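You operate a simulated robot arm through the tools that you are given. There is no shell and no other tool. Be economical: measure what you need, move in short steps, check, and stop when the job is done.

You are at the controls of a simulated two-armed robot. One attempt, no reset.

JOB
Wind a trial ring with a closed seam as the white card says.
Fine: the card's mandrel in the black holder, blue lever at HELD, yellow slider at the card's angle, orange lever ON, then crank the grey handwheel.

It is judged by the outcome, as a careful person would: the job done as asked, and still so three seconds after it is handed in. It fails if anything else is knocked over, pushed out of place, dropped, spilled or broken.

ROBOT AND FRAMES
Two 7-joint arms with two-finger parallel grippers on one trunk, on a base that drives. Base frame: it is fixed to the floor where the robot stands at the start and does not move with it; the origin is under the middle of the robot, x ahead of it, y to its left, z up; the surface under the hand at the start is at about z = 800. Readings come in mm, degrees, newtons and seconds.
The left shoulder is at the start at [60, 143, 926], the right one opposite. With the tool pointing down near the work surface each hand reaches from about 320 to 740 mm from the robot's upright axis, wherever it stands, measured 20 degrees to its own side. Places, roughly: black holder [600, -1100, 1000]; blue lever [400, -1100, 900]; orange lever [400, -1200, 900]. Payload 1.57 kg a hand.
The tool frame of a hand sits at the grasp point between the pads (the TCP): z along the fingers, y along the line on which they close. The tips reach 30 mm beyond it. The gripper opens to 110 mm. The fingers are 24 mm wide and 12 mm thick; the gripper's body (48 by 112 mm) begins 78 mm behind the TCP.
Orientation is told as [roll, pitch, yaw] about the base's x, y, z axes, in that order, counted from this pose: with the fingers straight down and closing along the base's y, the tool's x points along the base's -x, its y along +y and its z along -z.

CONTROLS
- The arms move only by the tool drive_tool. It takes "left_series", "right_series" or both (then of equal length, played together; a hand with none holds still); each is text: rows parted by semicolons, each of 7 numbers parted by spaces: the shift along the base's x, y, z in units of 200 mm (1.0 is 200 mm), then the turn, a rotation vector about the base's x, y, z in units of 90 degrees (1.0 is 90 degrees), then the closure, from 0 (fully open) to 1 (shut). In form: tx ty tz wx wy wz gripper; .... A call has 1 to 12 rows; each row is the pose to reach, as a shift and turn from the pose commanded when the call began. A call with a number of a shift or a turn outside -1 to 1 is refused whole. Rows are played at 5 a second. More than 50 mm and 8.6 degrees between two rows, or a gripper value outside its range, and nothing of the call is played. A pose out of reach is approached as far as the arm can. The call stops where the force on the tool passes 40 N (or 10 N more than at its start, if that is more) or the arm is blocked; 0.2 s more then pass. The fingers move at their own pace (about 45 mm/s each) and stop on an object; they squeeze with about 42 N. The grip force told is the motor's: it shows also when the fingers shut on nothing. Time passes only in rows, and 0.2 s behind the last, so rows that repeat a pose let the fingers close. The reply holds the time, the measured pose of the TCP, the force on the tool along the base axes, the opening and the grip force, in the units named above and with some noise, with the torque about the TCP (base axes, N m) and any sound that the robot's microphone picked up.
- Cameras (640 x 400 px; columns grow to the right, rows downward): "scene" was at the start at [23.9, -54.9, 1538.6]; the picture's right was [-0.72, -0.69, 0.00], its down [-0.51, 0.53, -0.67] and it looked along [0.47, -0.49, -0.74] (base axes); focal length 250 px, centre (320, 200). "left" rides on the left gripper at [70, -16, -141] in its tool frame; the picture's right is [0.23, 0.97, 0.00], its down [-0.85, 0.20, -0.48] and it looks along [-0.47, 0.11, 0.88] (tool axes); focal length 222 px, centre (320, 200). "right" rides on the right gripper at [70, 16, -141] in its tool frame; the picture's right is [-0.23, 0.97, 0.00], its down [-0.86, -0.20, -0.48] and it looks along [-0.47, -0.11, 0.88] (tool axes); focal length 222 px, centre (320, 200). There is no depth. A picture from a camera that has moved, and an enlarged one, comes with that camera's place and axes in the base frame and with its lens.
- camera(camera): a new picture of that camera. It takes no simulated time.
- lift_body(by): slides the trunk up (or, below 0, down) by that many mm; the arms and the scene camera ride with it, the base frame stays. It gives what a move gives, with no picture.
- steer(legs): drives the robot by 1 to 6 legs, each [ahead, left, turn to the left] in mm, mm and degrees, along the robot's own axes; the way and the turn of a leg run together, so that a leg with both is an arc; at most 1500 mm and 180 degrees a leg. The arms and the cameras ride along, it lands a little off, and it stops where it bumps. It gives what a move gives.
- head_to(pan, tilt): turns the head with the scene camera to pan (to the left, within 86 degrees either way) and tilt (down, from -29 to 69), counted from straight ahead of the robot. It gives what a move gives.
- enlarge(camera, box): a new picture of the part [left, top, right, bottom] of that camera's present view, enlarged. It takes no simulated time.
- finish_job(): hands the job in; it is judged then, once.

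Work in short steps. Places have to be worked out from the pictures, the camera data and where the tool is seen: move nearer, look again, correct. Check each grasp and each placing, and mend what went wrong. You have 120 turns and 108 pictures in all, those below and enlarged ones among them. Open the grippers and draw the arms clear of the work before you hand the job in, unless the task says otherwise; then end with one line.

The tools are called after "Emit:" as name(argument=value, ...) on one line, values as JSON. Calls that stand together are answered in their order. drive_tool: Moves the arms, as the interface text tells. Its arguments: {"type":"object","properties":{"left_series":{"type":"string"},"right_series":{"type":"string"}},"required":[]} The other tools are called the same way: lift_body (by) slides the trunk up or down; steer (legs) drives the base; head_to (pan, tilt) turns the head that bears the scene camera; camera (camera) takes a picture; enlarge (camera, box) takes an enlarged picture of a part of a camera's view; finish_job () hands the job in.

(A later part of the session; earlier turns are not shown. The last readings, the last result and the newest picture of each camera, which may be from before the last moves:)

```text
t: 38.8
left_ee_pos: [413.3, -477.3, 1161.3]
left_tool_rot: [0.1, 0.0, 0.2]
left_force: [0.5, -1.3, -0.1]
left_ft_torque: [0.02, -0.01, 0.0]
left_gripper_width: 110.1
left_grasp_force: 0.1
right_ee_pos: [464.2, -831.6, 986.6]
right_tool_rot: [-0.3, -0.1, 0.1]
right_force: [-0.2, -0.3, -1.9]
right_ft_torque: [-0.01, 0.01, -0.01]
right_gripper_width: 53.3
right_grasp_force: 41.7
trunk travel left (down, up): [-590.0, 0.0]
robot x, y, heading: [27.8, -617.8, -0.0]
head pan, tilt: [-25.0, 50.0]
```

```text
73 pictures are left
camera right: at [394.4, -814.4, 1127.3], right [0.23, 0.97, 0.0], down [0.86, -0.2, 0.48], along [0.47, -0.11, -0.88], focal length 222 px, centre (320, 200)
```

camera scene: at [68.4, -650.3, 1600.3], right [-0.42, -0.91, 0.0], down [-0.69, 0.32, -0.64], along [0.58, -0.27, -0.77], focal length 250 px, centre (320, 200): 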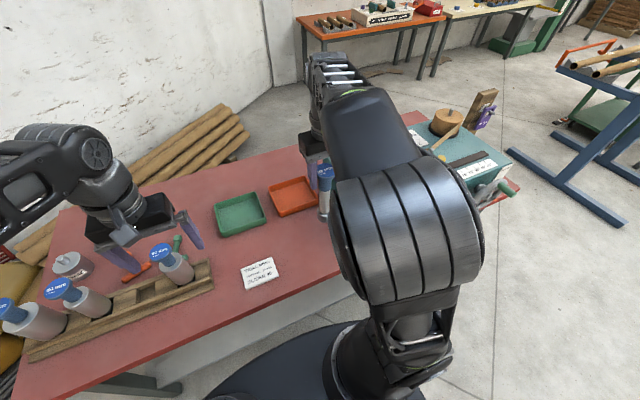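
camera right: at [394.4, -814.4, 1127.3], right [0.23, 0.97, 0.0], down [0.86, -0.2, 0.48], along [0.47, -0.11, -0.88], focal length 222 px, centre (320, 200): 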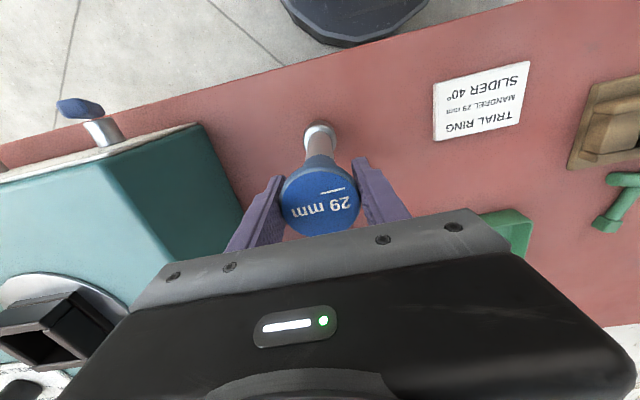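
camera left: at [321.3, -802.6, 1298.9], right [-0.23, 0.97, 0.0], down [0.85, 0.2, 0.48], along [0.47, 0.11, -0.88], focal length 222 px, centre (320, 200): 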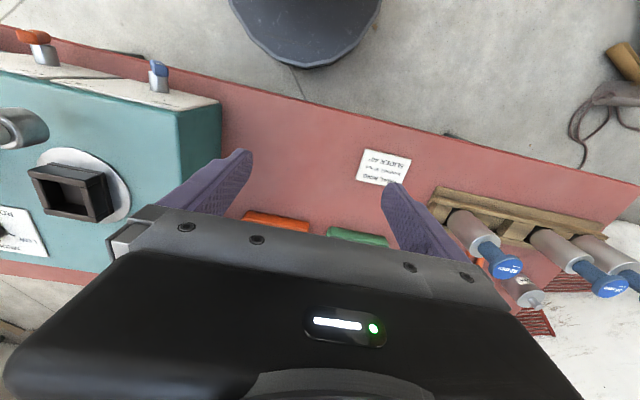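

Not touching yet (force still the weight). I go on down in 2 mm steps until contact.

Emit:
drive_tool(right_series="0 0 -0.01 0 0 0 1; 0 0 -0.02 0 0 0 1; 0 0 -0.03 0 0 0 1; 0 0 -0.04 0 0 0 1")

```text
t: 39.8
left_ee_pos: [414.1, -476.4, 1160.1]
left_tool_rot: [-0.1, 0.1, 0.1]
left_force: [0.1, 0.2, 0.1]
left_ft_torque: [0.01, -0.01, -0.01]
left_gripper_width: 110.1
left_grasp_force: 0.1
right_ee_pos: [463.6, -830.5, 978.1]
right_tool_rot: [-0.2, -0.1, 0.1]
right_force: [1.2, -0.5, -2.6]
right_ft_torque: [0.0, -0.01, -0.02]
right_gripper_width: 52.7
right_grasp_force: 42.4
trunk travel left (down, up): [-590.0, 0.0]
robot x, y, heading: [26.8, -625.0, 0.1]
head pan, tilt: [-25.0, 50.0]
```

Emit:
drive_tool(right_series="0 0 -0.01 0 0 0 1; 0 0 -0.02 0 0 0 1; 0 0 -0.03 0 0 0 1; 0 0 -0.04 0 0 0 1; 0 0 -0.05 0 0 0 1; 0 0 -0.06 0 0 0 1")

Emit:
enlarge(camera="right", box=[260, 90, 380, 170])

```text
t: 41.2
left_ee_pos: [410.8, -475.2, 1161.9]
left_tool_rot: [-0.1, 0.0, 0.1]
left_force: [-0.1, -0.1, -0.1]
left_ft_torque: [0.02, -0.01, -0.01]
left_gripper_width: 109.8
left_grasp_force: 0.0
right_ee_pos: [462.6, -829.9, 968.4]
right_tool_rot: [-0.1, -0.2, 0.2]
right_force: [-1.5, -3.5, 34.8]
right_ft_torque: [-0.03, -0.16, -0.05]
right_gripper_width: 53.6
right_grasp_force: 42.1
trunk travel left (down, up): [-590.0, 0.0]
robot x, y, heading: [30.3, -619.7, 0.2]
head pan, tilt: [-25.0, 50.0]
```

```text
5.00 times, centred on (320, 130) of right
camera zoom: at [392.0, -813.2, 1108.7], right [0.23, 0.97, 0.0], down [0.85, -0.2, 0.48], along [0.47, -0.11, -0.88], focal length 1111 px, centre (320, 550)
```

zoom: 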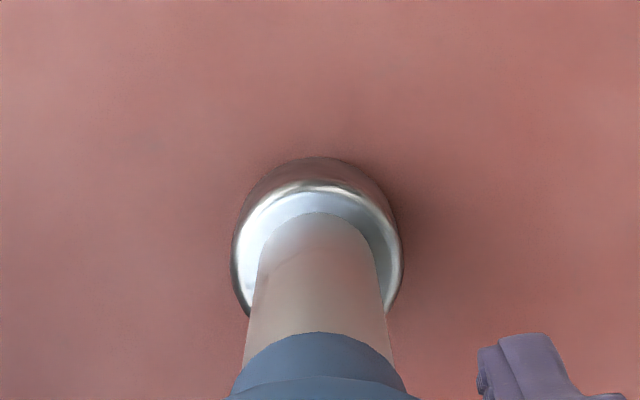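

Contact at TCP 968 (foot is 168 mm below TCP). I relax the push, open, go 20 mm lower and regrip.

Emit:
drive_tool(right_series="0 0 0.008 0 0 0 1; 0 0 0.008 0 0 0 0.4; 0 0 0.008 0 0 0 0.4; 0 0 -0.04 0 0 0 0.4; 0 0 -0.09 0 0 0 0.4; 0 0 -0.09 0 0 0 1; 0 0 -0.09 0 0 0 1; 0 0 -0.09 0 0 0 1; 0 0 -0.09 0 0 0 1")

Emit:
drive_tool(right_series="0 0 0.1 0 0 0 1; 0 0 0.3 0 0 0 1; 0 0 0.5 0 0 0 1; 0 0 0.7 0 0 0 1; 0 0 0.9 0 0 0 1; 0 0 1 0 0 0 1; 0 0 1 0 0 0 1")

Emit:
camera(camera="right")

```text
t: 43.2
left_ee_pos: [414.3, -476.6, 1160.6]
left_tool_rot: [0.1, 0.0, 0.1]
left_force: [-0.4, 0.3, -0.6]
left_ft_torque: [0.0, 0.04, 0.02]
left_gripper_width: 110.0
left_grasp_force: 0.0
right_ee_pos: [464.1, -829.7, 948.7]
right_tool_rot: [-0.2, 0.1, 0.1]
right_force: [0.0, -0.6, 0.1]
right_ft_torque: [0.02, 0.01, 0.02]
right_gripper_width: 53.5
right_grasp_force: 42.3
trunk travel left (down, up): [-590.0, 0.0]
robot x, y, heading: [31.4, -619.7, 0.1]
head pan, tilt: [-25.0, 50.0]
```

```text
t: 44.8
left_ee_pos: [415.4, -475.8, 1161.9]
left_tool_rot: [0.0, 0.0, 0.2]
left_force: [-0.2, 0.0, -0.7]
left_ft_torque: [-0.04, -0.01, 0.0]
left_gripper_width: 110.1
left_grasp_force: 0.1
right_ee_pos: [463.3, -828.4, 1147.3]
right_tool_rot: [-0.2, 0.0, 0.1]
right_force: [-0.2, 0.7, -2.6]
right_ft_torque: [-0.02, -0.02, 0.02]
right_gripper_width: 52.9
right_grasp_force: 41.8
trunk travel left (down, up): [-590.0, 0.0]
robot x, y, heading: [30.4, -617.1, -0.0]
head pan, tilt: [-25.0, 50.0]
```

```text
71 pictures are left
camera right: at [393.8, -813.8, 1288.5], right [0.23, 0.97, 0.0], down [0.86, -0.2, 0.48], along [0.47, -0.11, -0.88], focal length 222 px, centre (320, 200)
```

right: 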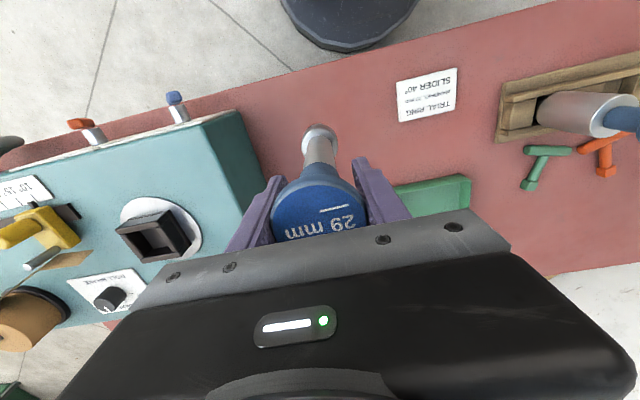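

Held, foot now 148 mm below TCP. I raise to ~1180 and drive back around to the machine front, ending slightly short of the holder.

Emit:
drive_tool(right_series="0 0 0.1 0 0 0 1; 0 0 0.16 0 0 0 1; 0 0 0.16 0 0 0 1")

Emit:
steer(legs=[[-220, 0, 0], [0, -305, 0], [250, 0, 0]])

Emit:
camera(camera="scene")

Emit:
enlarge(camera="scene", box=[250, 130, 350, 230])

Emit:
camera(camera="left")

```text
t: 45.6
left_ee_pos: [413.9, -477.0, 1160.4]
left_tool_rot: [0.0, 0.0, 0.1]
left_force: [0.4, -0.3, -0.2]
left_ft_torque: [0.03, 0.0, -0.01]
left_gripper_width: 109.8
left_grasp_force: 0.0
right_ee_pos: [463.7, -829.2, 1166.3]
right_tool_rot: [0.1, 0.9, 0.3]
right_force: [-0.7, 0.3, -3.4]
right_ft_torque: [0.02, 0.03, -0.04]
right_gripper_width: 53.3
right_grasp_force: 41.6
right hand out of reach, approached as far as the arm can: row 2
trunk travel left (down, up): [-590.0, 0.0]
robot x, y, heading: [31.0, -621.0, 0.0]
head pan, tilt: [-25.0, 50.0]
```

```text
t: 50.3
left_ee_pos: [443.3, -778.3, 1159.8]
left_tool_rot: [0.0, 0.0, 0.1]
left_force: [1.3, 0.0, -0.6]
left_ft_torque: [0.02, 0.04, 0.03]
left_gripper_width: 110.0
left_grasp_force: 0.0
right_ee_pos: [492.8, -1129.4, 1166.0]
right_tool_rot: [0.0, 0.7, 0.3]
right_force: [0.2, -0.3, -1.4]
right_ft_torque: [0.04, 0.01, -0.02]
right_gripper_width: 53.6
right_grasp_force: 41.4
trunk travel left (down, up): [-590.0, 0.0]
robot x, y, heading: [60.1, -920.3, 0.4]
head pan, tilt: [-25.0, 50.0]
```

```text
70 pictures are left
camera scene: at [98.8, -951.7, 1600.3], right [-0.42, -0.91, 0.0], down [-0.7, 0.32, -0.64], along [0.58, -0.27, -0.77], focal length 250 px, centre (320, 200)
```

scene: 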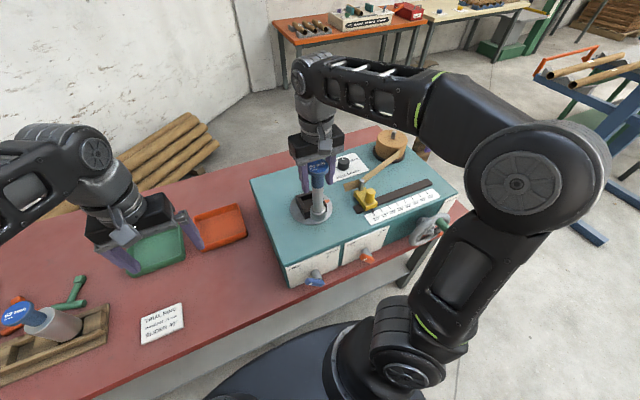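

```text
4.00 times, centred on (300, 180) of scene
camera zoom: at [98.8, -951.7, 1600.3], right [-0.42, -0.91, 0.0], down [-0.7, 0.32, -0.64], along [0.58, -0.27, -0.77], focal length 1001 px, centre (400, 280)
```

zoom: 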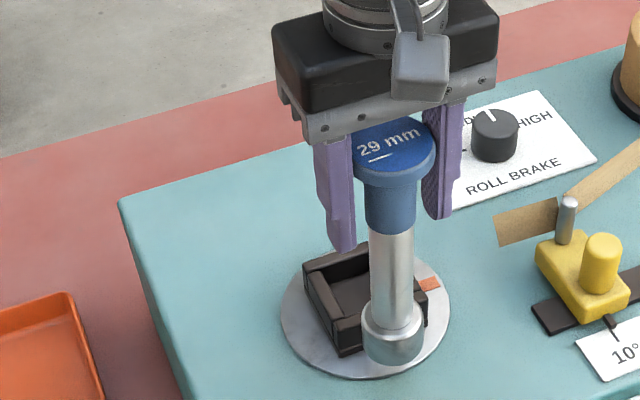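

```text
68 pictures are left
camera left: at [373.8, -793.4, 1303.6], right [-0.23, 0.97, 0.0], down [0.86, 0.2, 0.48], along [0.47, 0.11, -0.88], focal length 222 px, centre (320, 200)
```

left: 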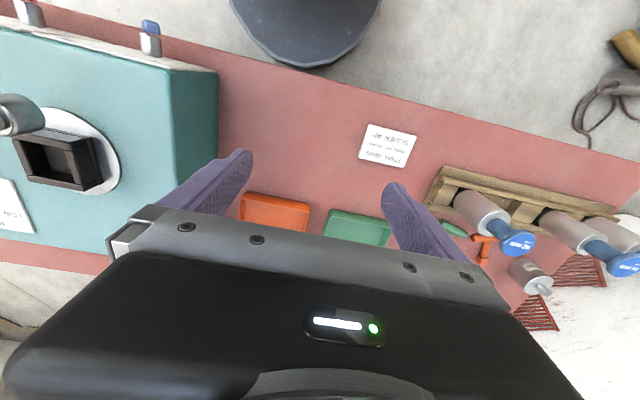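

Holder confirmed at (558, -1134); foot at z≈1018 clears the rim. I extend 65 mm to centre over the holder.

Emit:
drive_tool(right_series="0.1 0 0 0 0 0 1; 0.2 -0.01 -0.05 0 0 0 1; 0.32 -0.02 -0.05 0 0 0 1; 0.32 -0.02 -0.05 0 0 0 1")

Emit:
enlarge(camera="scene", box=[250, 130, 350, 230])

Emit:
enlarge(camera="left", box=[0, 80, 130, 220])

```text
t: 51.3
left_ee_pos: [442.2, -777.3, 1162.5]
left_tool_rot: [0.0, 0.0, 0.0]
left_force: [0.0, 0.4, 0.4]
left_ft_torque: [-0.02, -0.01, -0.04]
left_gripper_width: 109.9
left_grasp_force: 0.0
right_ee_pos: [555.9, -1134.7, 1156.5]
right_tool_rot: [-0.1, 0.7, 0.4]
right_force: [-1.4, 0.8, 6.4]
right_ft_torque: [0.04, 0.5, 0.01]
right_gripper_width: 53.5
right_grasp_force: 42.3
trunk travel left (down, up): [-590.0, 0.0]
robot x, y, heading: [58.7, -921.2, -0.1]
head pan, tilt: [-25.0, 50.0]
```

```text
4.00 times, centred on (300, 180) of scene
camera zoom: at [96.4, -951.5, 1600.4], right [-0.42, -0.91, 0.0], down [-0.69, 0.32, -0.64], along [0.58, -0.27, -0.77], focal length 1001 px, centre (400, 280)
```

zoom: 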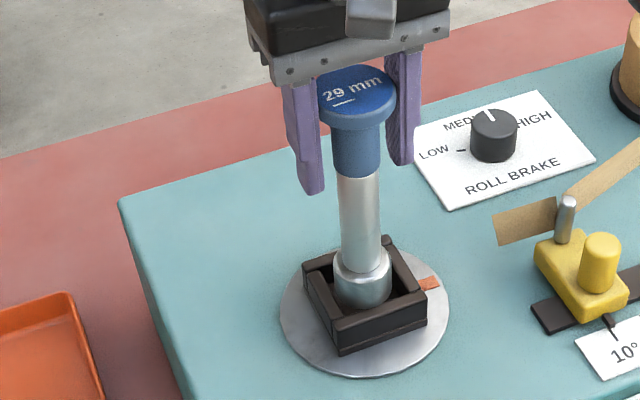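

```text
2.86 times, centred on (65, 150) of left
camera zoom: at [371.9, -793.3, 1304.1], right [-0.23, 0.97, 0.0], down [0.85, 0.2, 0.48], along [0.47, 0.11, -0.88], focal length 635 px, centre (1049, 343)
```

zoom: 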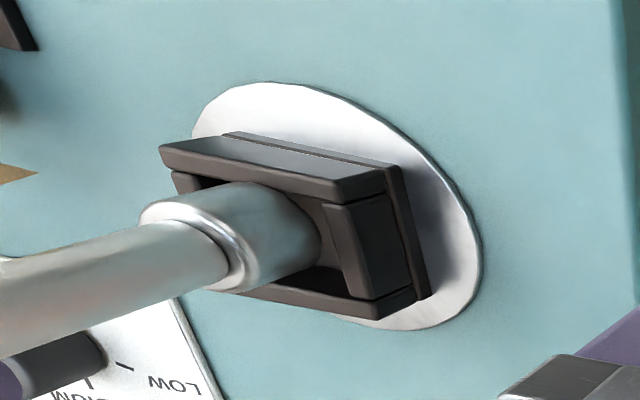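

Slight contact on the front rim (torque 0.5 about y). I lift 8 mm, shift +x 8 and look again.

Emit:
drive_tool(right_series="0 0 0.03 0 0 0 1; 0 0 0.05 0 0 0 1; 0.02 0 0.05 0 0 0 1; 0.04 0 0.05 0 0 0 1; 0.04 0 0.05 0 0 0 1")

Emit:
enlarge(camera="scene", box=[265, 140, 335, 220])

Emit:
enlarge(camera="left", box=[0, 80, 130, 220])

Emit:
camera(camera="right")

```text
t: 52.5
left_ee_pos: [443.3, -778.4, 1161.3]
left_tool_rot: [0.0, 0.0, 0.1]
left_force: [-0.3, -0.5, 0.4]
left_ft_torque: [0.01, 0.01, 0.01]
left_gripper_width: 110.1
left_grasp_force: 0.1
right_ee_pos: [564.7, -1134.3, 1165.1]
right_tool_rot: [0.0, 0.8, 0.3]
right_force: [-0.4, 0.4, -2.4]
right_ft_torque: [0.0, 0.01, 0.02]
right_gripper_width: 53.4
right_grasp_force: 41.9
trunk travel left (down, up): [-590.0, 0.0]
robot x, y, heading: [57.7, -920.2, -0.1]
head pan, tilt: [-25.0, 50.0]
```

```text
5.00 times, centred on (300, 180) of scene
camera zoom: at [97.5, -952.1, 1600.3], right [-0.42, -0.91, 0.0], down [-0.69, 0.32, -0.64], along [0.58, -0.27, -0.77], focal length 1251 px, centre (420, 300)
```

zoom: 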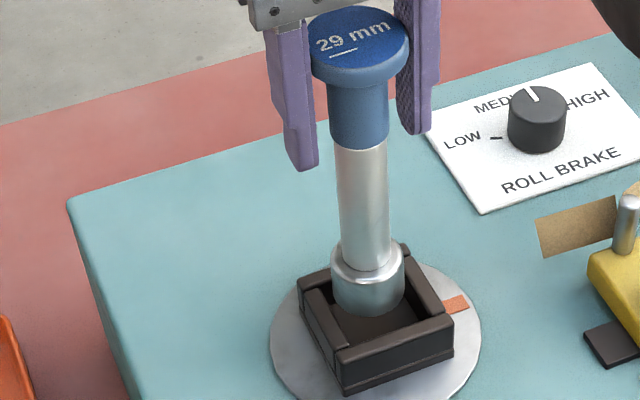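

```text
2.86 times, centred on (65, 150) of left
camera zoom: at [372.7, -793.8, 1303.9], right [-0.23, 0.97, 0.0], down [0.85, 0.2, 0.48], along [0.47, 0.11, -0.88], focal length 635 px, centre (1049, 343)
```

zoom: 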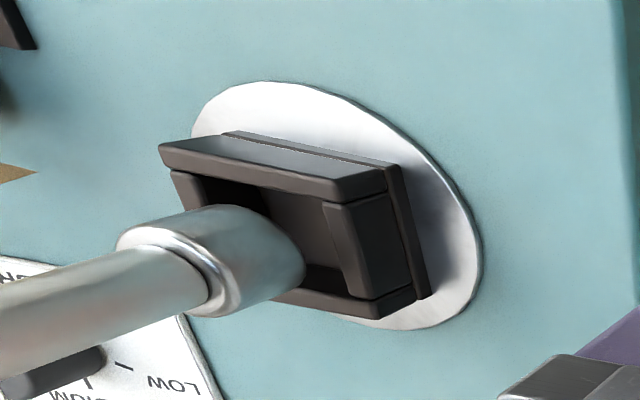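

```text
63 pictures are left
camera right: at [495.4, -1118.9, 1307.8], right [0.22, 0.97, 0.0], down [0.86, -0.2, 0.47], along [0.46, -0.11, -0.88], focal length 222 px, centre (320, 200)
```

right: 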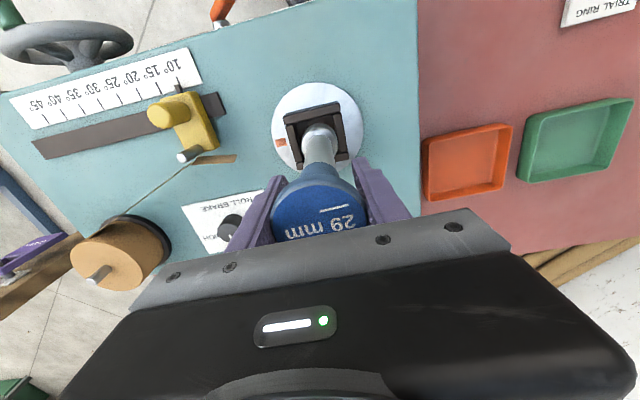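

I zoom the right camera to see the gaps around the foot.

Emit:
enlarge(camera="right", box=[260, 75, 380, 185])

```text
3.64 times, centred on (320, 130) of right
camera zoom: at [495.4, -1118.9, 1307.8], right [0.22, 0.97, 0.0], down [0.86, -0.2, 0.47], along [0.46, -0.11, -0.88], focal length 808 px, centre (320, 454)
```

zoom: 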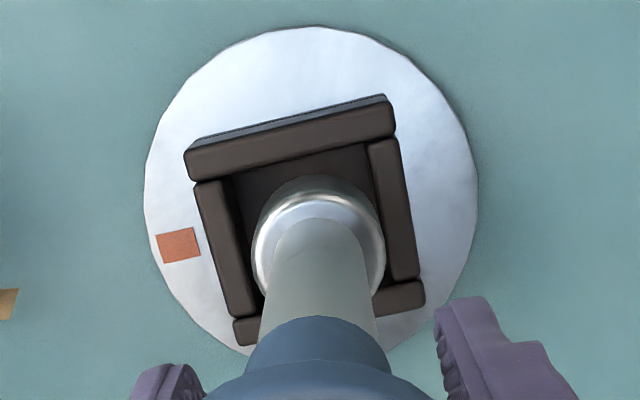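

Very clear: foot is about 4-5 mm too far +y. I correct (−y 4.5, −x 3, remove 0.8° pitch) and lower gently.

Emit:
drive_tool(right_series="-0.015 -0.022 -0.02 0 -0.009 0 1; -0.015 -0.022 -0.05 0 -0.009 0 1; -0.015 -0.022 -0.07 0 -0.009 0 1; -0.015 -0.022 -0.09 0 -0.009 0 1")

Emit:
enlarge(camera="right", box=[260, 75, 380, 185])

```text
t: 53.5
left_ee_pos: [443.3, -777.4, 1161.2]
left_tool_rot: [0.1, -0.1, 0.1]
left_force: [-0.5, 1.3, -0.3]
left_ft_torque: [-0.03, -0.01, 0.01]
left_gripper_width: 110.0
left_grasp_force: 0.0
right_ee_pos: [560.8, -1138.2, 1147.8]
right_tool_rot: [-0.1, 0.0, 0.3]
right_force: [0.7, -0.5, -2.7]
right_ft_torque: [-0.02, -0.01, -0.01]
right_gripper_width: 53.3
right_grasp_force: 41.8
trunk travel left (down, up): [-590.0, 0.0]
robot x, y, heading: [61.5, -921.9, 0.1]
head pan, tilt: [-25.0, 50.0]
```

```text
3.64 times, centred on (320, 130) of right
camera zoom: at [491.2, -1122.7, 1288.8], right [0.22, 0.98, 0.0], down [0.86, -0.19, 0.48], along [0.47, -0.11, -0.88], focal length 808 px, centre (320, 454)
```

zoom: 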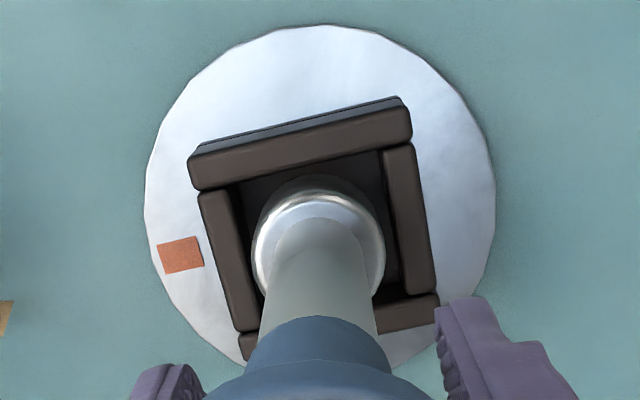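

Foot is entering with no force. I continue down until it seats.

Emit:
drive_tool(right_series="0 0 -0.03 0 0 0 1; 0 0 -0.06 0 0 0 1; 0 0 -0.09 0 0 0 1; 0 0 -0.12 0 0 0 1; 0 0 -0.14 0 0 0 1; 0 0 -0.16 0 0 0 1; 0 0 -0.18 0 0 0 1; 0 0 -0.2 0 0 0 1")

Emit:
enlarge(camera="right", box=[260, 75, 380, 185])

Emit:
enlarge(camera="scene", box=[250, 130, 350, 230])

```text
t: 55.3
left_ee_pos: [440.8, -776.7, 1161.8]
left_tool_rot: [-0.1, -0.1, 0.2]
left_force: [0.1, -0.2, 0.0]
left_ft_torque: [-0.02, 0.0, 0.03]
left_gripper_width: 110.1
left_grasp_force: 0.1
right_ee_pos: [560.5, -1136.6, 1110.6]
right_tool_rot: [-0.1, -0.3, 0.3]
right_force: [0.7, -3.0, 35.3]
right_ft_torque: [0.08, 0.05, -0.06]
right_gripper_width: 53.4
right_grasp_force: 41.9
trunk travel left (down, up): [-590.0, 0.0]
robot x, y, heading: [58.9, -920.8, 0.1]
head pan, tilt: [-25.0, 50.0]
```

```text
3.64 times, centred on (320, 130) of right
camera zoom: at [489.3, -1121.5, 1250.1], right [0.22, 0.98, 0.0], down [0.85, -0.19, 0.48], along [0.47, -0.11, -0.88], focal length 808 px, centre (320, 454)
```

zoom: 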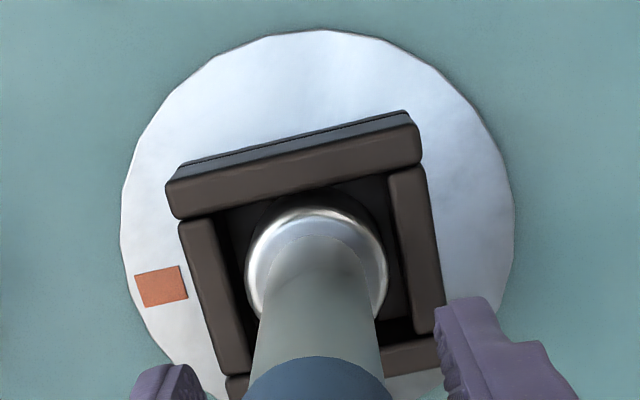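

```text
4.00 times, centred on (300, 180) of scene
camera zoom: at [94.6, -950.7, 1600.5], right [-0.42, -0.91, 0.0], down [-0.69, 0.32, -0.64], along [0.58, -0.27, -0.76], focal length 1001 px, centre (400, 280)
```

zoom: 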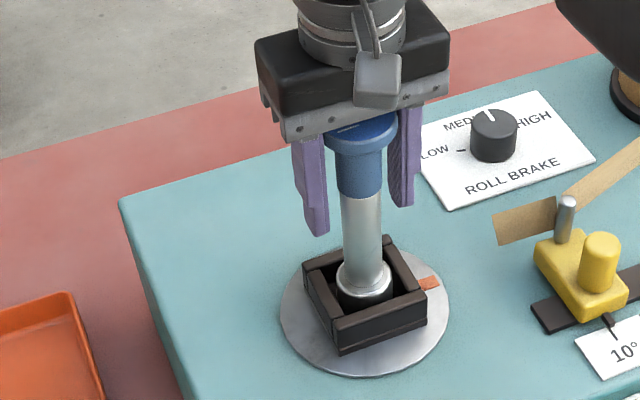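

Seated on the holder's floor (contact at TCP 1111), standing free inside. I relax, open, and pull back along −x (fingers straddle the disc, so sliding back is free).

Emit:
drive_tool(right_series="0 0 0.02 0 0 0 1; 0 0 0.02 0 0 0 0.3; 0 0 0.02 0 0 0 0; 0 0 0.02 0 0 0 0; 0 0 0.1 0 0 0 0; 0 0 0.2 0 0 0 0; -0.2 0 0.2 0 0 0 0; -0.4 0 0.2 0 0 0 0; -0.6 0 0.2 0 0 0 0; -0.6 0 0.2 0 0 0 0")

Emit:
camera(camera="scene")

Emit:
camera(camera="right")

```text
t: 57.5
left_ee_pos: [445.3, -777.8, 1161.3]
left_tool_rot: [0.1, 0.0, 0.1]
left_force: [-0.2, -0.1, -0.2]
left_ft_torque: [0.0, 0.04, -0.01]
left_gripper_width: 110.0
left_grasp_force: 0.0
right_ee_pos: [440.6, -1138.5, 1147.7]
right_tool_rot: [0.0, 0.0, 0.4]
right_force: [0.2, 0.1, 0.8]
right_ft_torque: [0.0, 0.05, 0.02]
right_gripper_width: 110.0
right_grasp_force: 0.0
trunk travel left (down, up): [-590.0, 0.0]
robot x, y, heading: [59.4, -922.6, 0.2]
head pan, tilt: [-25.0, 50.0]
```

```text
58 pictures are left
camera scene: at [98.5, -951.2, 1600.3], right [-0.42, -0.91, 0.0], down [-0.7, 0.32, -0.64], along [0.58, -0.27, -0.77], focal length 250 px, centre (320, 200)
```

scene: 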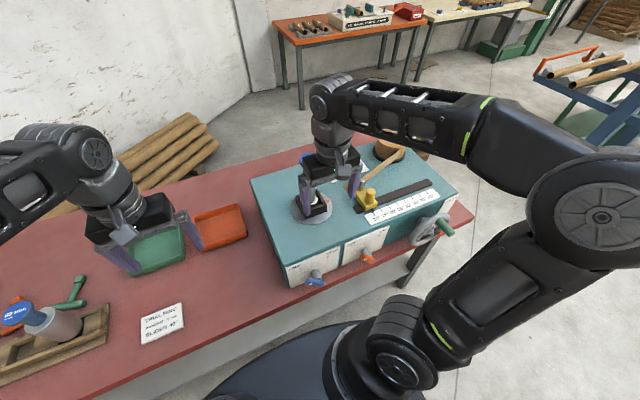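

```text
57 pictures are left
camera right: at [371.8, -1123.2, 1288.8], right [0.22, 0.97, 0.0], down [0.86, -0.19, 0.48], along [0.47, -0.11, -0.88], focal length 222 px, centre (320, 200)
```

right: 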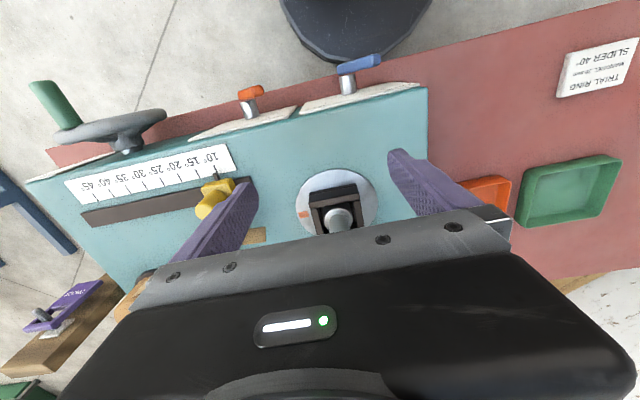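

Mandrel stands in the holder. Now the levers: I'll use the right hand pointing forward to grip and twist each. I back the robot off 260 mm, then pitch the hand forward.

Emit:
steer(legs=[[-260, 0, 0]])

Emit:
drive_tool(right_series="0 0 -0.05 0 -0.08 0 0.4; 0 0 -0.1 0 -0.17 0 0.5; 0 0 -0.2 0 -0.26 0 0.5; 0.03 0 -0.3 0 -0.35 0 0.5; 0.06 0 -0.4 0 -0.44 0 0.5; 0.09 0 -0.5 0 -0.53 0 0.5; 0.12 0.05 -0.6 0 -0.62 0 0.5; 0.16 0.1 -0.7 0 -0.71 0 0.5; 0.2 0.15 -0.8 0 -0.8 0 0.5; 0.25 0.2 -0.9 0 -0.89 0 0.5; 0.3 0.2 -1 0 -0.97 0 0.5; 0.3 0.2 -1 0 -1 0 0.5")

Emit:
camera(camera="scene")

Emit:
camera(camera="right")

```text
t: 59.4
left_ee_pos: [180.8, -777.5, 1160.8]
left_tool_rot: [0.0, -0.1, 0.3]
left_force: [-0.6, 0.3, 0.3]
left_ft_torque: [-0.01, -0.05, 0.0]
left_gripper_width: 109.9
left_grasp_force: 0.1
right_ee_pos: [180.2, -1138.4, 1148.5]
right_tool_rot: [0.0, -0.1, 0.5]
right_force: [0.3, -0.5, -0.6]
right_ft_torque: [0.0, -0.04, -0.03]
right_gripper_width: 109.9
right_grasp_force: 0.0
trunk travel left (down, up): [-590.0, 0.0]
robot x, y, heading: [-201.1, -925.0, 0.3]
head pan, tilt: [-25.0, 50.0]
```

```text
t: 62.2
left_ee_pos: [182.0, -776.1, 1159.9]
left_tool_rot: [0.0, 0.0, 0.3]
left_force: [1.3, -0.6, -0.9]
left_ft_torque: [-0.01, -0.02, -0.02]
left_gripper_width: 109.8
left_grasp_force: 0.0
right_ee_pos: [351.2, -1149.4, 963.5]
right_tool_rot: [29.1, -74.5, -44.1]
right_force: [-1.2, 0.2, 0.7]
right_ft_torque: [-0.01, 0.01, 0.0]
right_gripper_width: 55.1
right_grasp_force: 0.1
right hand out of reach, approached as far as the arm can: row 5, 6, 7, 8, 9, 10, 11, 12
trunk travel left (down, up): [-590.0, 0.0]
robot x, y, heading: [-202.3, -918.8, 0.4]
head pan, tilt: [-25.0, 50.0]
stopped in row 12 (right hand): the arm was blocked; the commanded pose is now the measured one
```

```text
56 pictures are left
camera scene: at [-163.1, -951.9, 1600.4], right [-0.42, -0.91, 0.0], down [-0.7, 0.32, -0.64], along [0.58, -0.27, -0.77], focal length 250 px, centre (320, 200)
```

scene: 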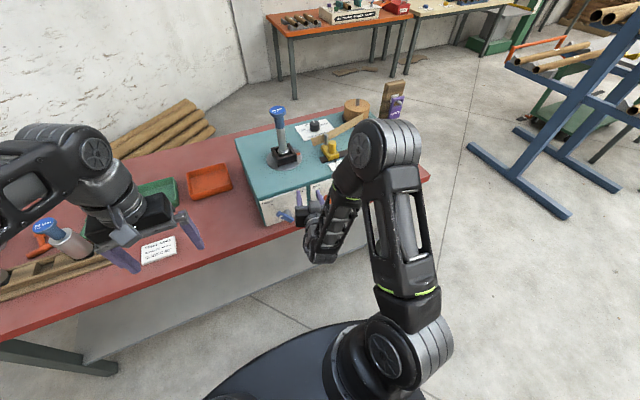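

```text
55 pictures are left
camera right: at [208.2, -1087.7, 931.4], right [0.31, 0.89, 0.35], down [-0.34, -0.24, 0.91], along [0.89, -0.4, 0.23], focal length 222 px, centre (320, 200)
```

right: 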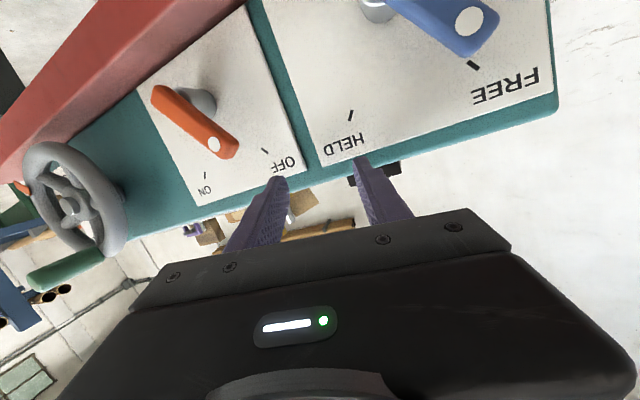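

The hand nearly got to forward but hit a joint limit; this view shows both levers clearly. Pushing the lever's upper end sideways with closed fingers pointing down is simpler. I enlarge both views to locate the levers.

Emit:
enlarge(camera="scene", box=[240, 170, 360, 250])

Emit:
enlarge(camera="right", box=[140, 0, 560, 220])

```text
5.00 times, centred on (300, 210) of scene
camera zoom: at [-163.1, -951.9, 1600.4], right [-0.42, -0.91, 0.0], down [-0.7, 0.32, -0.64], along [0.58, -0.27, -0.77], focal length 1251 px, centre (420, 150)
```

zoom: 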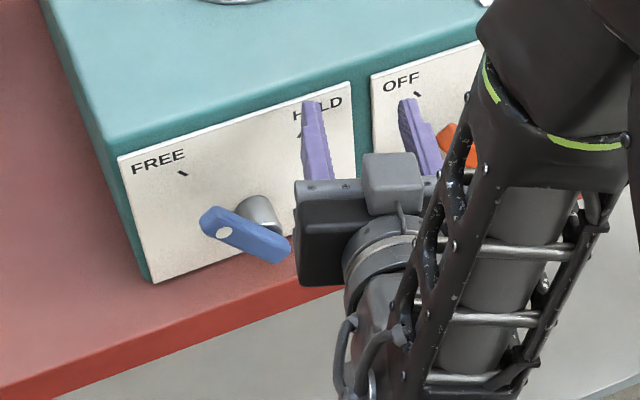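

```text
1.52 times, centred on (350, 110) of right
camera zoom: at [208.2, -1087.7, 931.4], right [0.31, 0.89, 0.35], down [-0.34, -0.24, 0.91], along [0.89, -0.4, 0.23], focal length 338 px, centre (274, 337)
```

zoom: 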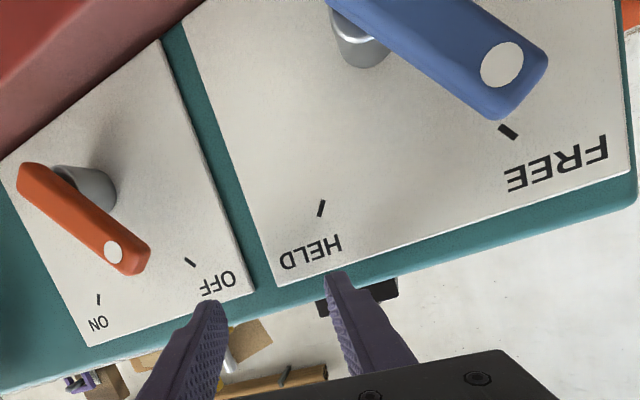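

Triangulated: the levers pivot at their lower-right ends. Blue: dot (360, -1044, 897), pivot (y -1081, z 852); orange dot (360, -1222, 898), pivot ≈(-1260, 852). I turn the hand back to pointing down, well clear.

Emit:
drive_tool(right_series="-0.06 0.02 0.04 0.0048 0.0853 0.02045 0.7; -0.12 0.06 0.08 0.0096 0.1706 0.0409 1; -0.2 0.1 0.12 0.0144 0.2559 0.0613 1; -0.28 0.15 0.18 0.0192 0.3412 0.0818 1; -0.36 0.2 0.25 0.024 0.4265 0.1022 1; -0.42 0.25 0.32 0.0288 0.5118 0.1227 1; -0.48 0.3 0.38 0.0336 0.5971 0.1431 1; -0.54 0.35 0.44 0.0384 0.6824 0.1636 1; -0.6 0.4 0.5 0.0432 0.7677 0.184 1; -0.6 0.4 0.5 0.048 0.853 0.2045 1; -0.6 0.4 0.5 0.048 0.853 0.2045 1")

```text
t: 64.6
left_ee_pos: [181.6, -778.1, 1161.4]
left_tool_rot: [-0.1, -0.2, 0.3]
left_force: [0.3, -0.9, -0.7]
left_ft_torque: [-0.02, 0.01, 0.01]
left_gripper_width: 110.0
left_grasp_force: 0.0
right_ee_pos: [230.9, -1069.3, 1064.8]
right_tool_rot: [0.0, -0.1, 0.0]
right_force: [-0.9, 0.7, -0.3]
right_ft_torque: [0.0, 0.01, -0.04]
right_gripper_width: 0.0
right_grasp_force: 21.4
trunk travel left (down, up): [-590.0, 0.0]
robot x, y, heading: [-201.1, -920.9, 0.1]
head pan, tilt: [-25.0, 50.0]
```

Hand down and closed. Drive ahead 80 mm, then place the closed fingers left of the blue lever at (366, -992, 912).

Emit:
steer(legs=[[80, 0, 0]])

Emit:
drive_tool(right_series="0 0.2 -0.1 0 0 0 1; 0.08 0.38 -0.25 0 0 0 1; 0.18 0.385 -0.4 0 0 0 1; 0.275 0.385 -0.55 0 0 0 1; 0.275 0.385 -0.7 0 0 0 1; 0.275 0.385 -0.76 0 0 0 1; 0.275 0.385 -0.76 0 0 0 1")

Emit:
camera(camera="right")

Emit:
camera(camera="scene")

```text
t: 65.6
left_ee_pos: [262.5, -777.5, 1161.9]
left_tool_rot: [0.1, 0.1, 0.1]
left_force: [0.2, 0.0, 0.0]
left_ft_torque: [0.03, 0.05, 0.07]
left_gripper_width: 110.0
left_grasp_force: 0.2
right_ee_pos: [310.7, -1068.6, 1064.2]
right_tool_rot: [-0.1, -0.1, -0.2]
right_force: [0.9, 0.0, -0.5]
right_ft_torque: [-0.01, 0.04, 0.0]
right_gripper_width: 0.0
right_grasp_force: 21.2
trunk travel left (down, up): [-590.0, 0.0]
robot x, y, heading: [-123.2, -925.2, 0.1]
head pan, tilt: [-25.0, 50.0]
```

```text
t: 67.2
left_ee_pos: [259.9, -777.3, 1162.2]
left_tool_rot: [0.0, -0.1, 0.2]
left_force: [-0.3, 0.2, 0.6]
left_ft_torque: [0.0, 0.0, -0.01]
left_gripper_width: 109.7
left_grasp_force: 0.0
right_ee_pos: [363.5, -991.6, 913.5]
right_tool_rot: [0.0, -0.1, -0.1]
right_force: [0.6, 0.7, -0.7]
right_ft_torque: [0.01, -0.01, -0.02]
right_gripper_width: 0.0
right_grasp_force: 20.9
trunk travel left (down, up): [-590.0, 0.0]
robot x, y, heading: [-124.5, -924.1, 0.3]
head pan, tilt: [-25.0, 50.0]
```

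```text
52 pictures are left
camera right: at [293.5, -975.5, 1053.4], right [0.23, 0.97, 0.0], down [0.85, -0.2, 0.48], along [0.47, -0.11, -0.88], focal length 222 px, centre (320, 200)
```

right: 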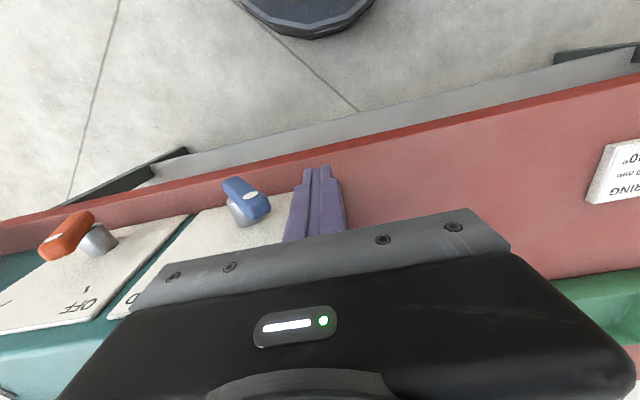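

```text
51 pictures are left
camera scene: at [-84.6, -952.2, 1600.3], right [-0.42, -0.91, 0.0], down [-0.7, 0.32, -0.64], along [0.58, -0.27, -0.77], focal length 250 px, centre (320, 200)
```

scene: 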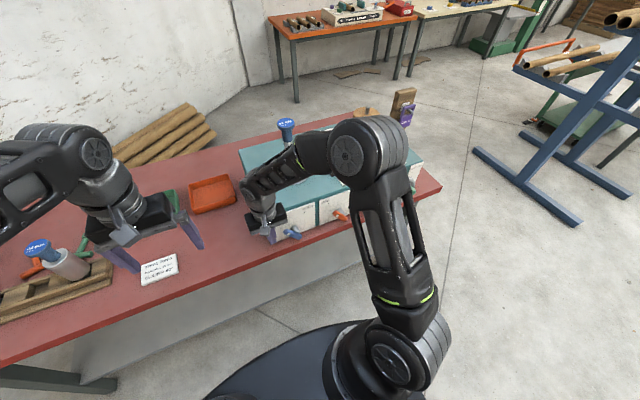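

Aligned: the finger is in the lever's plane, left of its dot end. I push in −y about 95 mm.

Emit:
drive_tool(right_series="0.01 -0.08 -0.01 0 0 0 1; 0.01 -0.14 -0.01 0 0 0 1; 0.01 -0.19 -0.01 0 0 0 1; 0.01 -0.24 -0.01 0 0 0 1; 0.01 -0.29 -0.01 0 0 0 1; 0.01 -0.34 -0.01 0 0 0 1; 0.01 -0.38 -0.01 0 0 0 1; 0.01 -0.42 -0.01 0 0 0 1; 0.01 -0.455 -0.01 0 0 0 1; 0.01 -0.48 -0.01 0 0 0 1")

Emit:
camera(camera="right")

```text
t: 68.4
left_ee_pos: [258.9, -775.7, 1161.4]
left_tool_rot: [-0.2, -0.2, 0.3]
left_force: [0.4, -0.1, 0.1]
left_ft_torque: [0.02, 0.03, 0.0]
left_gripper_width: 109.9
left_grasp_force: 0.0
right_ee_pos: [365.4, -1039.7, 915.5]
right_tool_rot: [0.3, -0.5, 0.2]
right_force: [-13.5, 8.1, 20.8]
right_ft_torque: [-0.37, 0.02, -0.22]
right_gripper_width: 0.0
right_grasp_force: 21.9
trunk travel left (down, up): [-590.0, 0.0]
robot x, y, heading: [-122.6, -920.0, 0.3]
head pan, tilt: [-25.0, 50.0]
stopped in row 5 (right hand): the force on the tool passed its limit at 43 N (the readings are from after the stop); the commanded pose is now the measured one
```

```text
50 pictures are left
camera right: at [294.3, -1025.5, 1056.0], right [0.22, 0.97, 0.01], down [0.85, -0.2, 0.48], along [0.47, -0.1, -0.87], focal length 222 px, centre (320, 200)
```

right: 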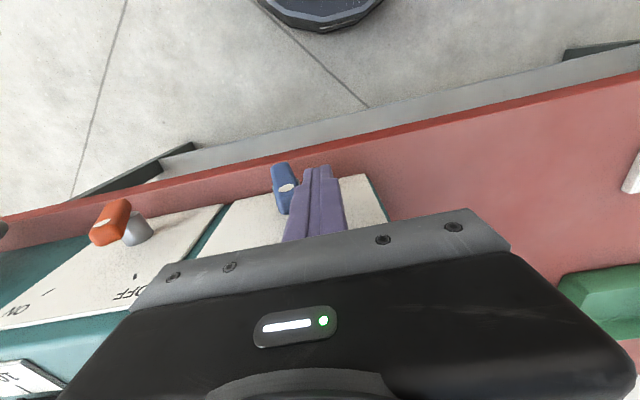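

The lever has turned ~30° (dot now at y≈-1066). Force limit tripped; I back off 2 mm and continue in smaller steps.

Emit:
drive_tool(right_series="0 0.015 0 0 0 0 1; 0 -0.01 0 0 0 0 1; 0 -0.03 0 0 0 0 1; 0 -0.05 0 0 0 0 1; 0 -0.07 0 0 0 0 1; 0 -0.09 0 0 0 0 1; 0 -0.11 0 0 0 0 1; 0 -0.13 0 0 0 0 1; 0 -0.15 0 0 0 0 1; 0 -0.17 0 0 0 0 1; 0 -0.19 0 0 0 0 1; 0 -0.21 0 0 0 0 1")

Emit:
camera(camera="right")

```text
t: 69.2
left_ee_pos: [257.2, -776.7, 1161.3]
left_tool_rot: [-0.1, -0.1, 0.3]
left_force: [0.2, -0.3, 0.1]
left_ft_torque: [0.0, 0.03, 0.01]
left_gripper_width: 110.1
left_grasp_force: 0.0
right_ee_pos: [366.5, -1043.1, 916.4]
right_tool_rot: [0.4, -0.6, 0.3]
right_force: [-13.4, 6.6, 19.9]
right_ft_torque: [-0.35, 0.06, -0.22]
right_gripper_width: 0.0
right_grasp_force: 21.5
trunk travel left (down, up): [-590.0, 0.0]
robot x, y, heading: [-123.2, -921.8, 0.1]
head pan, tilt: [-25.0, 50.0]
stopped in row 3 (right hand): the force on the tool passed its limit at 42 N (the readings are from after the stop); the commanded pose is now the measured one
```

```text
49 pictures are left
camera right: at [294.6, -1028.8, 1056.9], right [0.22, 0.97, 0.01], down [0.85, -0.2, 0.49], along [0.48, -0.1, -0.87], focal length 222 px, centre (320, 200)
```

right: 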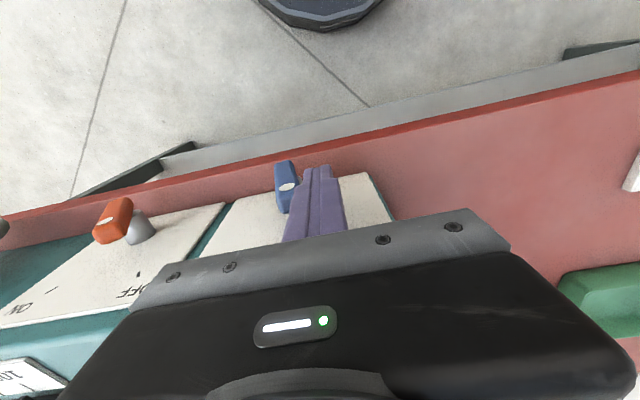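

Upward force suggests the rising lever end catches under the step on the finger's outer side. Better to straddle the lever with slightly open fingers and push with the flat inner pad. I go up, open to ~60 mm, centre over the bar and lower.

Emit:
drive_tool(right_series="0 0.1 0.05 0 0.007 -0.003 1; 0 0.1 0.25 0 0.007 -0.003 0.8; 0 0 0.4 -0.004 0.007 -0.003 0.45; 0 -0.12 0.4 -0.004 0.007 -0.003 0.45; 0 -0.12 0.4 -0.004 0.007 -0.003 0.45; 0 -0.12 0.2 -0.004 0.007 -0.003 0.45; 0 -0.12 0 -0.004 0.007 -0.003 0.45; 0 -0.12 0 -0.004 0.007 -0.003 0.45")

Emit:
camera(camera="right")

```text
t: 71.0
left_ee_pos: [260.3, -777.5, 1160.8]
left_tool_rot: [-0.1, 0.1, 0.1]
left_force: [0.3, -0.2, 0.3]
left_ft_torque: [-0.02, -0.02, -0.01]
left_gripper_width: 109.8
left_grasp_force: 0.0
right_ee_pos: [368.9, -1068.8, 914.1]
right_tool_rot: [-0.1, 0.1, -0.1]
right_force: [0.3, 0.0, -0.2]
right_ft_torque: [0.01, -0.02, -0.02]
right_gripper_width: 60.5
right_grasp_force: 0.0
trunk travel left (down, up): [-590.0, 0.0]
robot x, y, heading: [-121.3, -923.3, 0.2]
head pan, tilt: [-25.0, 50.0]
```

```text
48 pictures are left
camera right: at [299.7, -1052.0, 1055.1], right [0.23, 0.97, 0.0], down [0.85, -0.2, 0.48], along [0.47, -0.11, -0.88], focal length 222 px, centre (320, 200)
```

right: 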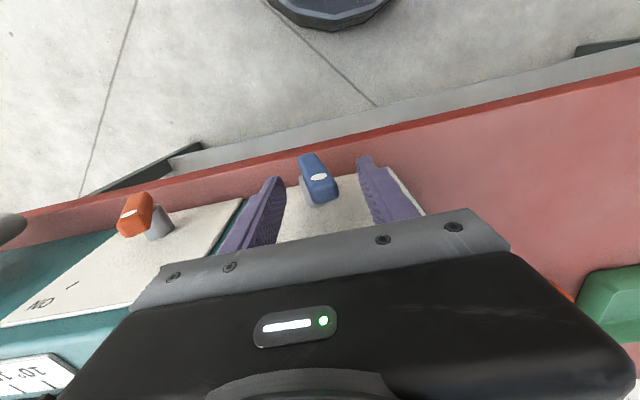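

The lever is neatly between the fingers. I push −y with the left finger's inner pad.

Emit:
drive_tool(right_series="0 -0.05 0 0 0 0 0.45; 0 -0.1 0 0 0 0 0.45; 0 -0.14 0 0 0 0 0.45; 0 -0.18 0 0 0 0 0.45; 0 -0.21 0 0 0 0 0.45; 0 -0.24 0 0 0 0 0.45; 0 -0.27 0 0 0 0 0.45; 0 -0.3 0 0 0 0 0.45; 0 -0.32 0 0 0 0 0.45")

Emit:
camera(camera="right")

```text
t: 73.0
left_ee_pos: [259.9, -773.0, 1162.1]
left_tool_rot: [-0.3, -0.1, 0.3]
left_force: [-0.6, 0.0, -0.4]
left_ft_torque: [-0.05, -0.01, 0.0]
left_gripper_width: 109.9
left_grasp_force: 0.1
right_ee_pos: [369.1, -1128.4, 915.6]
right_tool_rot: [0.0, 0.1, 0.0]
right_force: [-3.6, 26.1, 4.8]
right_ft_torque: [1.05, 0.25, 0.12]
right_gripper_width: 83.6
right_grasp_force: 12.5
trunk travel left (down, up): [-590.0, 0.0]
robot x, y, heading: [-126.1, -921.3, 0.1]
head pan, tilt: [-25.0, 50.0]
```

```text
47 pictures are left
camera right: at [298.9, -1112.9, 1057.2], right [0.22, 0.97, 0.0], down [0.86, -0.2, 0.48], along [0.47, -0.11, -0.88], focal length 222 px, centre (320, 200)
```

right: 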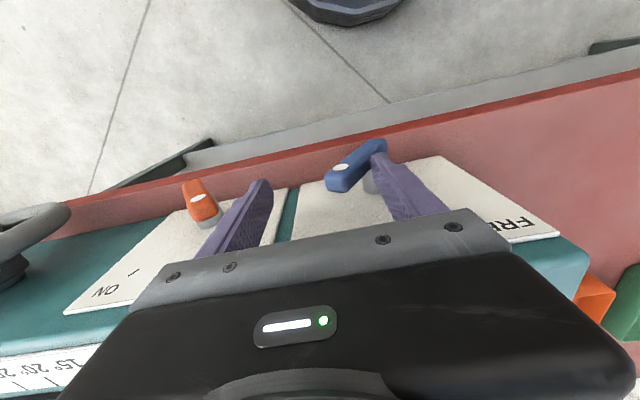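

The lever has swung right (dot y≈-1112). I release, lift and check with the scene camera.

Emit:
drive_tool(right_series="0 -0.08 0 0 0 0 0.45; 0 -0.08 0.2 0 0 0 0.45; -0.1 -0.08 0.4 0 0 0 0.45; -0.3 -0.1 0.5 0 0 0 0.45; -0.5 -0.1 0.5 0 0 0 0.45; -0.6 -0.1 0.5 0 0 0 0.45")

Emit:
enlarge(camera="right", box=[120, 0, 520, 240])

Emit:
enlarge(camera="scene", box=[230, 110, 430, 250])

```text
t: 73.4
left_ee_pos: [258.9, -772.3, 1161.3]
left_tool_rot: [-0.1, -0.1, 0.4]
left_force: [0.4, -0.4, -0.1]
left_ft_torque: [0.05, 0.02, -0.03]
left_gripper_width: 110.2
left_grasp_force: 0.0
right_ee_pos: [370.1, -1131.7, 917.7]
right_tool_rot: [0.7, -0.3, 0.6]
right_force: [-2.9, 25.8, 10.4]
right_ft_torque: [1.2, 0.54, 0.06]
right_gripper_width: 83.5
right_grasp_force: 12.9
trunk travel left (down, up): [-590.0, 0.0]
robot x, y, heading: [-127.4, -920.0, 0.4]
head pan, tilt: [-25.0, 50.0]
stopped in row 2 (right hand): the force on the tool passed its limit at 43 N (the readings are from after the stop); the commanded pose is now the measured one
```

```text
1.60 times, centred on (320, 120) of right
camera zoom: at [299.2, -1117.8, 1059.2], right [0.22, 0.98, 0.01], down [0.86, -0.2, 0.48], along [0.47, -0.09, -0.88], focal length 355 px, centre (320, 328)
```

zoom: 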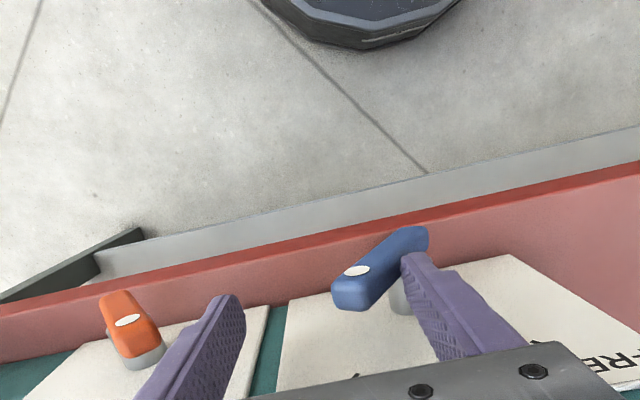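

```text
2.86 times, centred on (330, 180) of scene
camera zoom: at [-86.1, -948.0, 1600.6], right [-0.42, -0.91, 0.0], down [-0.7, 0.32, -0.64], along [0.59, -0.27, -0.77], focal length 715 px, centre (291, 257)
```

zoom: 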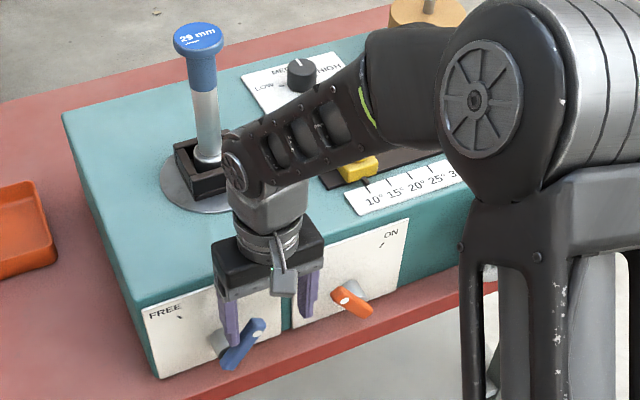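

Lever is now at its stop pointing to HELD. I release (+y), lift, and go above the orange lever.

Emit:
drive_tool(right_series="0 0.06 0 -0.008 0.003 -0.006 0.3; 0 0.12 0 -0.008 0.003 -0.006 0.3; 0 0.12 0.2 -0.008 0.003 -0.006 0.3; -0.05 0.12 0.4 -0.008 0.003 -0.006 0.3; -0.2 0.1 0.5 -0.008 0.003 -0.006 0.3; -0.4 0 0.5 -0.008 0.003 -0.006 0.3; -0.4 0 0.5 -0.008 0.003 -0.006 0.3")

Emit:
enlarge(camera="right", box=[120, 0, 520, 240])

Emit:
enlarge(camera="scene", box=[230, 110, 430, 250])

```text
t: 75.0
left_ee_pos: [261.0, -775.8, 1159.9]
left_tool_rot: [-0.1, 0.0, 0.3]
left_force: [-0.6, 0.5, -0.7]
left_ft_torque: [-0.01, -0.02, -0.06]
left_gripper_width: 110.0
left_grasp_force: 0.1
right_ee_pos: [288.9, -1139.0, 1015.9]
right_tool_rot: [-0.2, 0.2, -0.3]
right_force: [0.5, -0.1, 0.2]
right_ft_torque: [-0.01, 0.01, -0.05]
right_gripper_width: 76.8
right_grasp_force: 0.1
trunk travel left (down, up): [-590.0, 0.0]
robot x, y, heading: [-124.9, -919.6, 0.2]
head pan, tilt: [-25.0, 50.0]
```

```text
1.60 times, centred on (320, 120) of right
camera zoom: at [219.2, -1121.5, 1157.3], right [0.23, 0.97, -0.01], down [0.86, -0.2, 0.48], along [0.46, -0.12, -0.88], focal length 355 px, centre (320, 328)
```

zoom: 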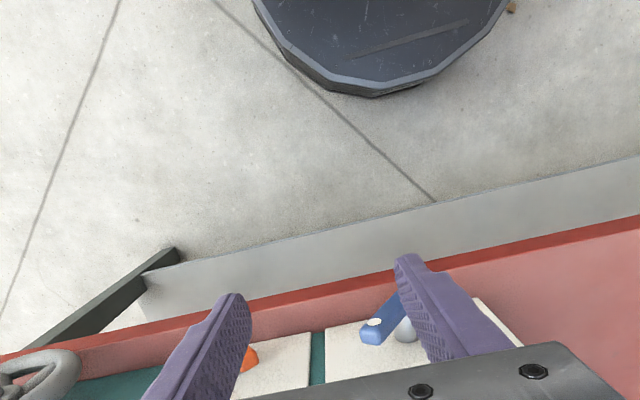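

```text
2.86 times, centred on (330, 180) of scene
camera zoom: at [-83.8, -950.9, 1600.3], right [-0.42, -0.91, 0.0], down [-0.7, 0.32, -0.64], along [0.58, -0.27, -0.77], focal length 715 px, centre (291, 257)
```

zoom: 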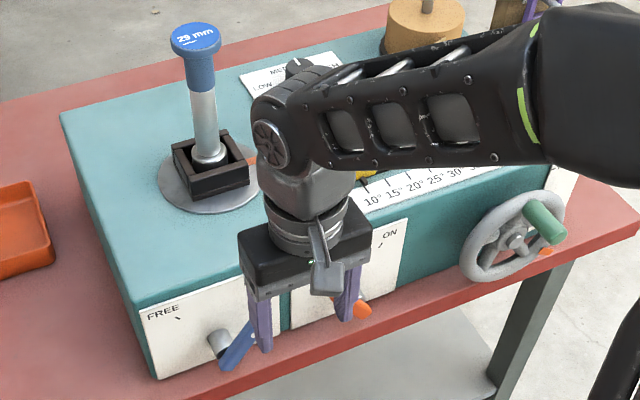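

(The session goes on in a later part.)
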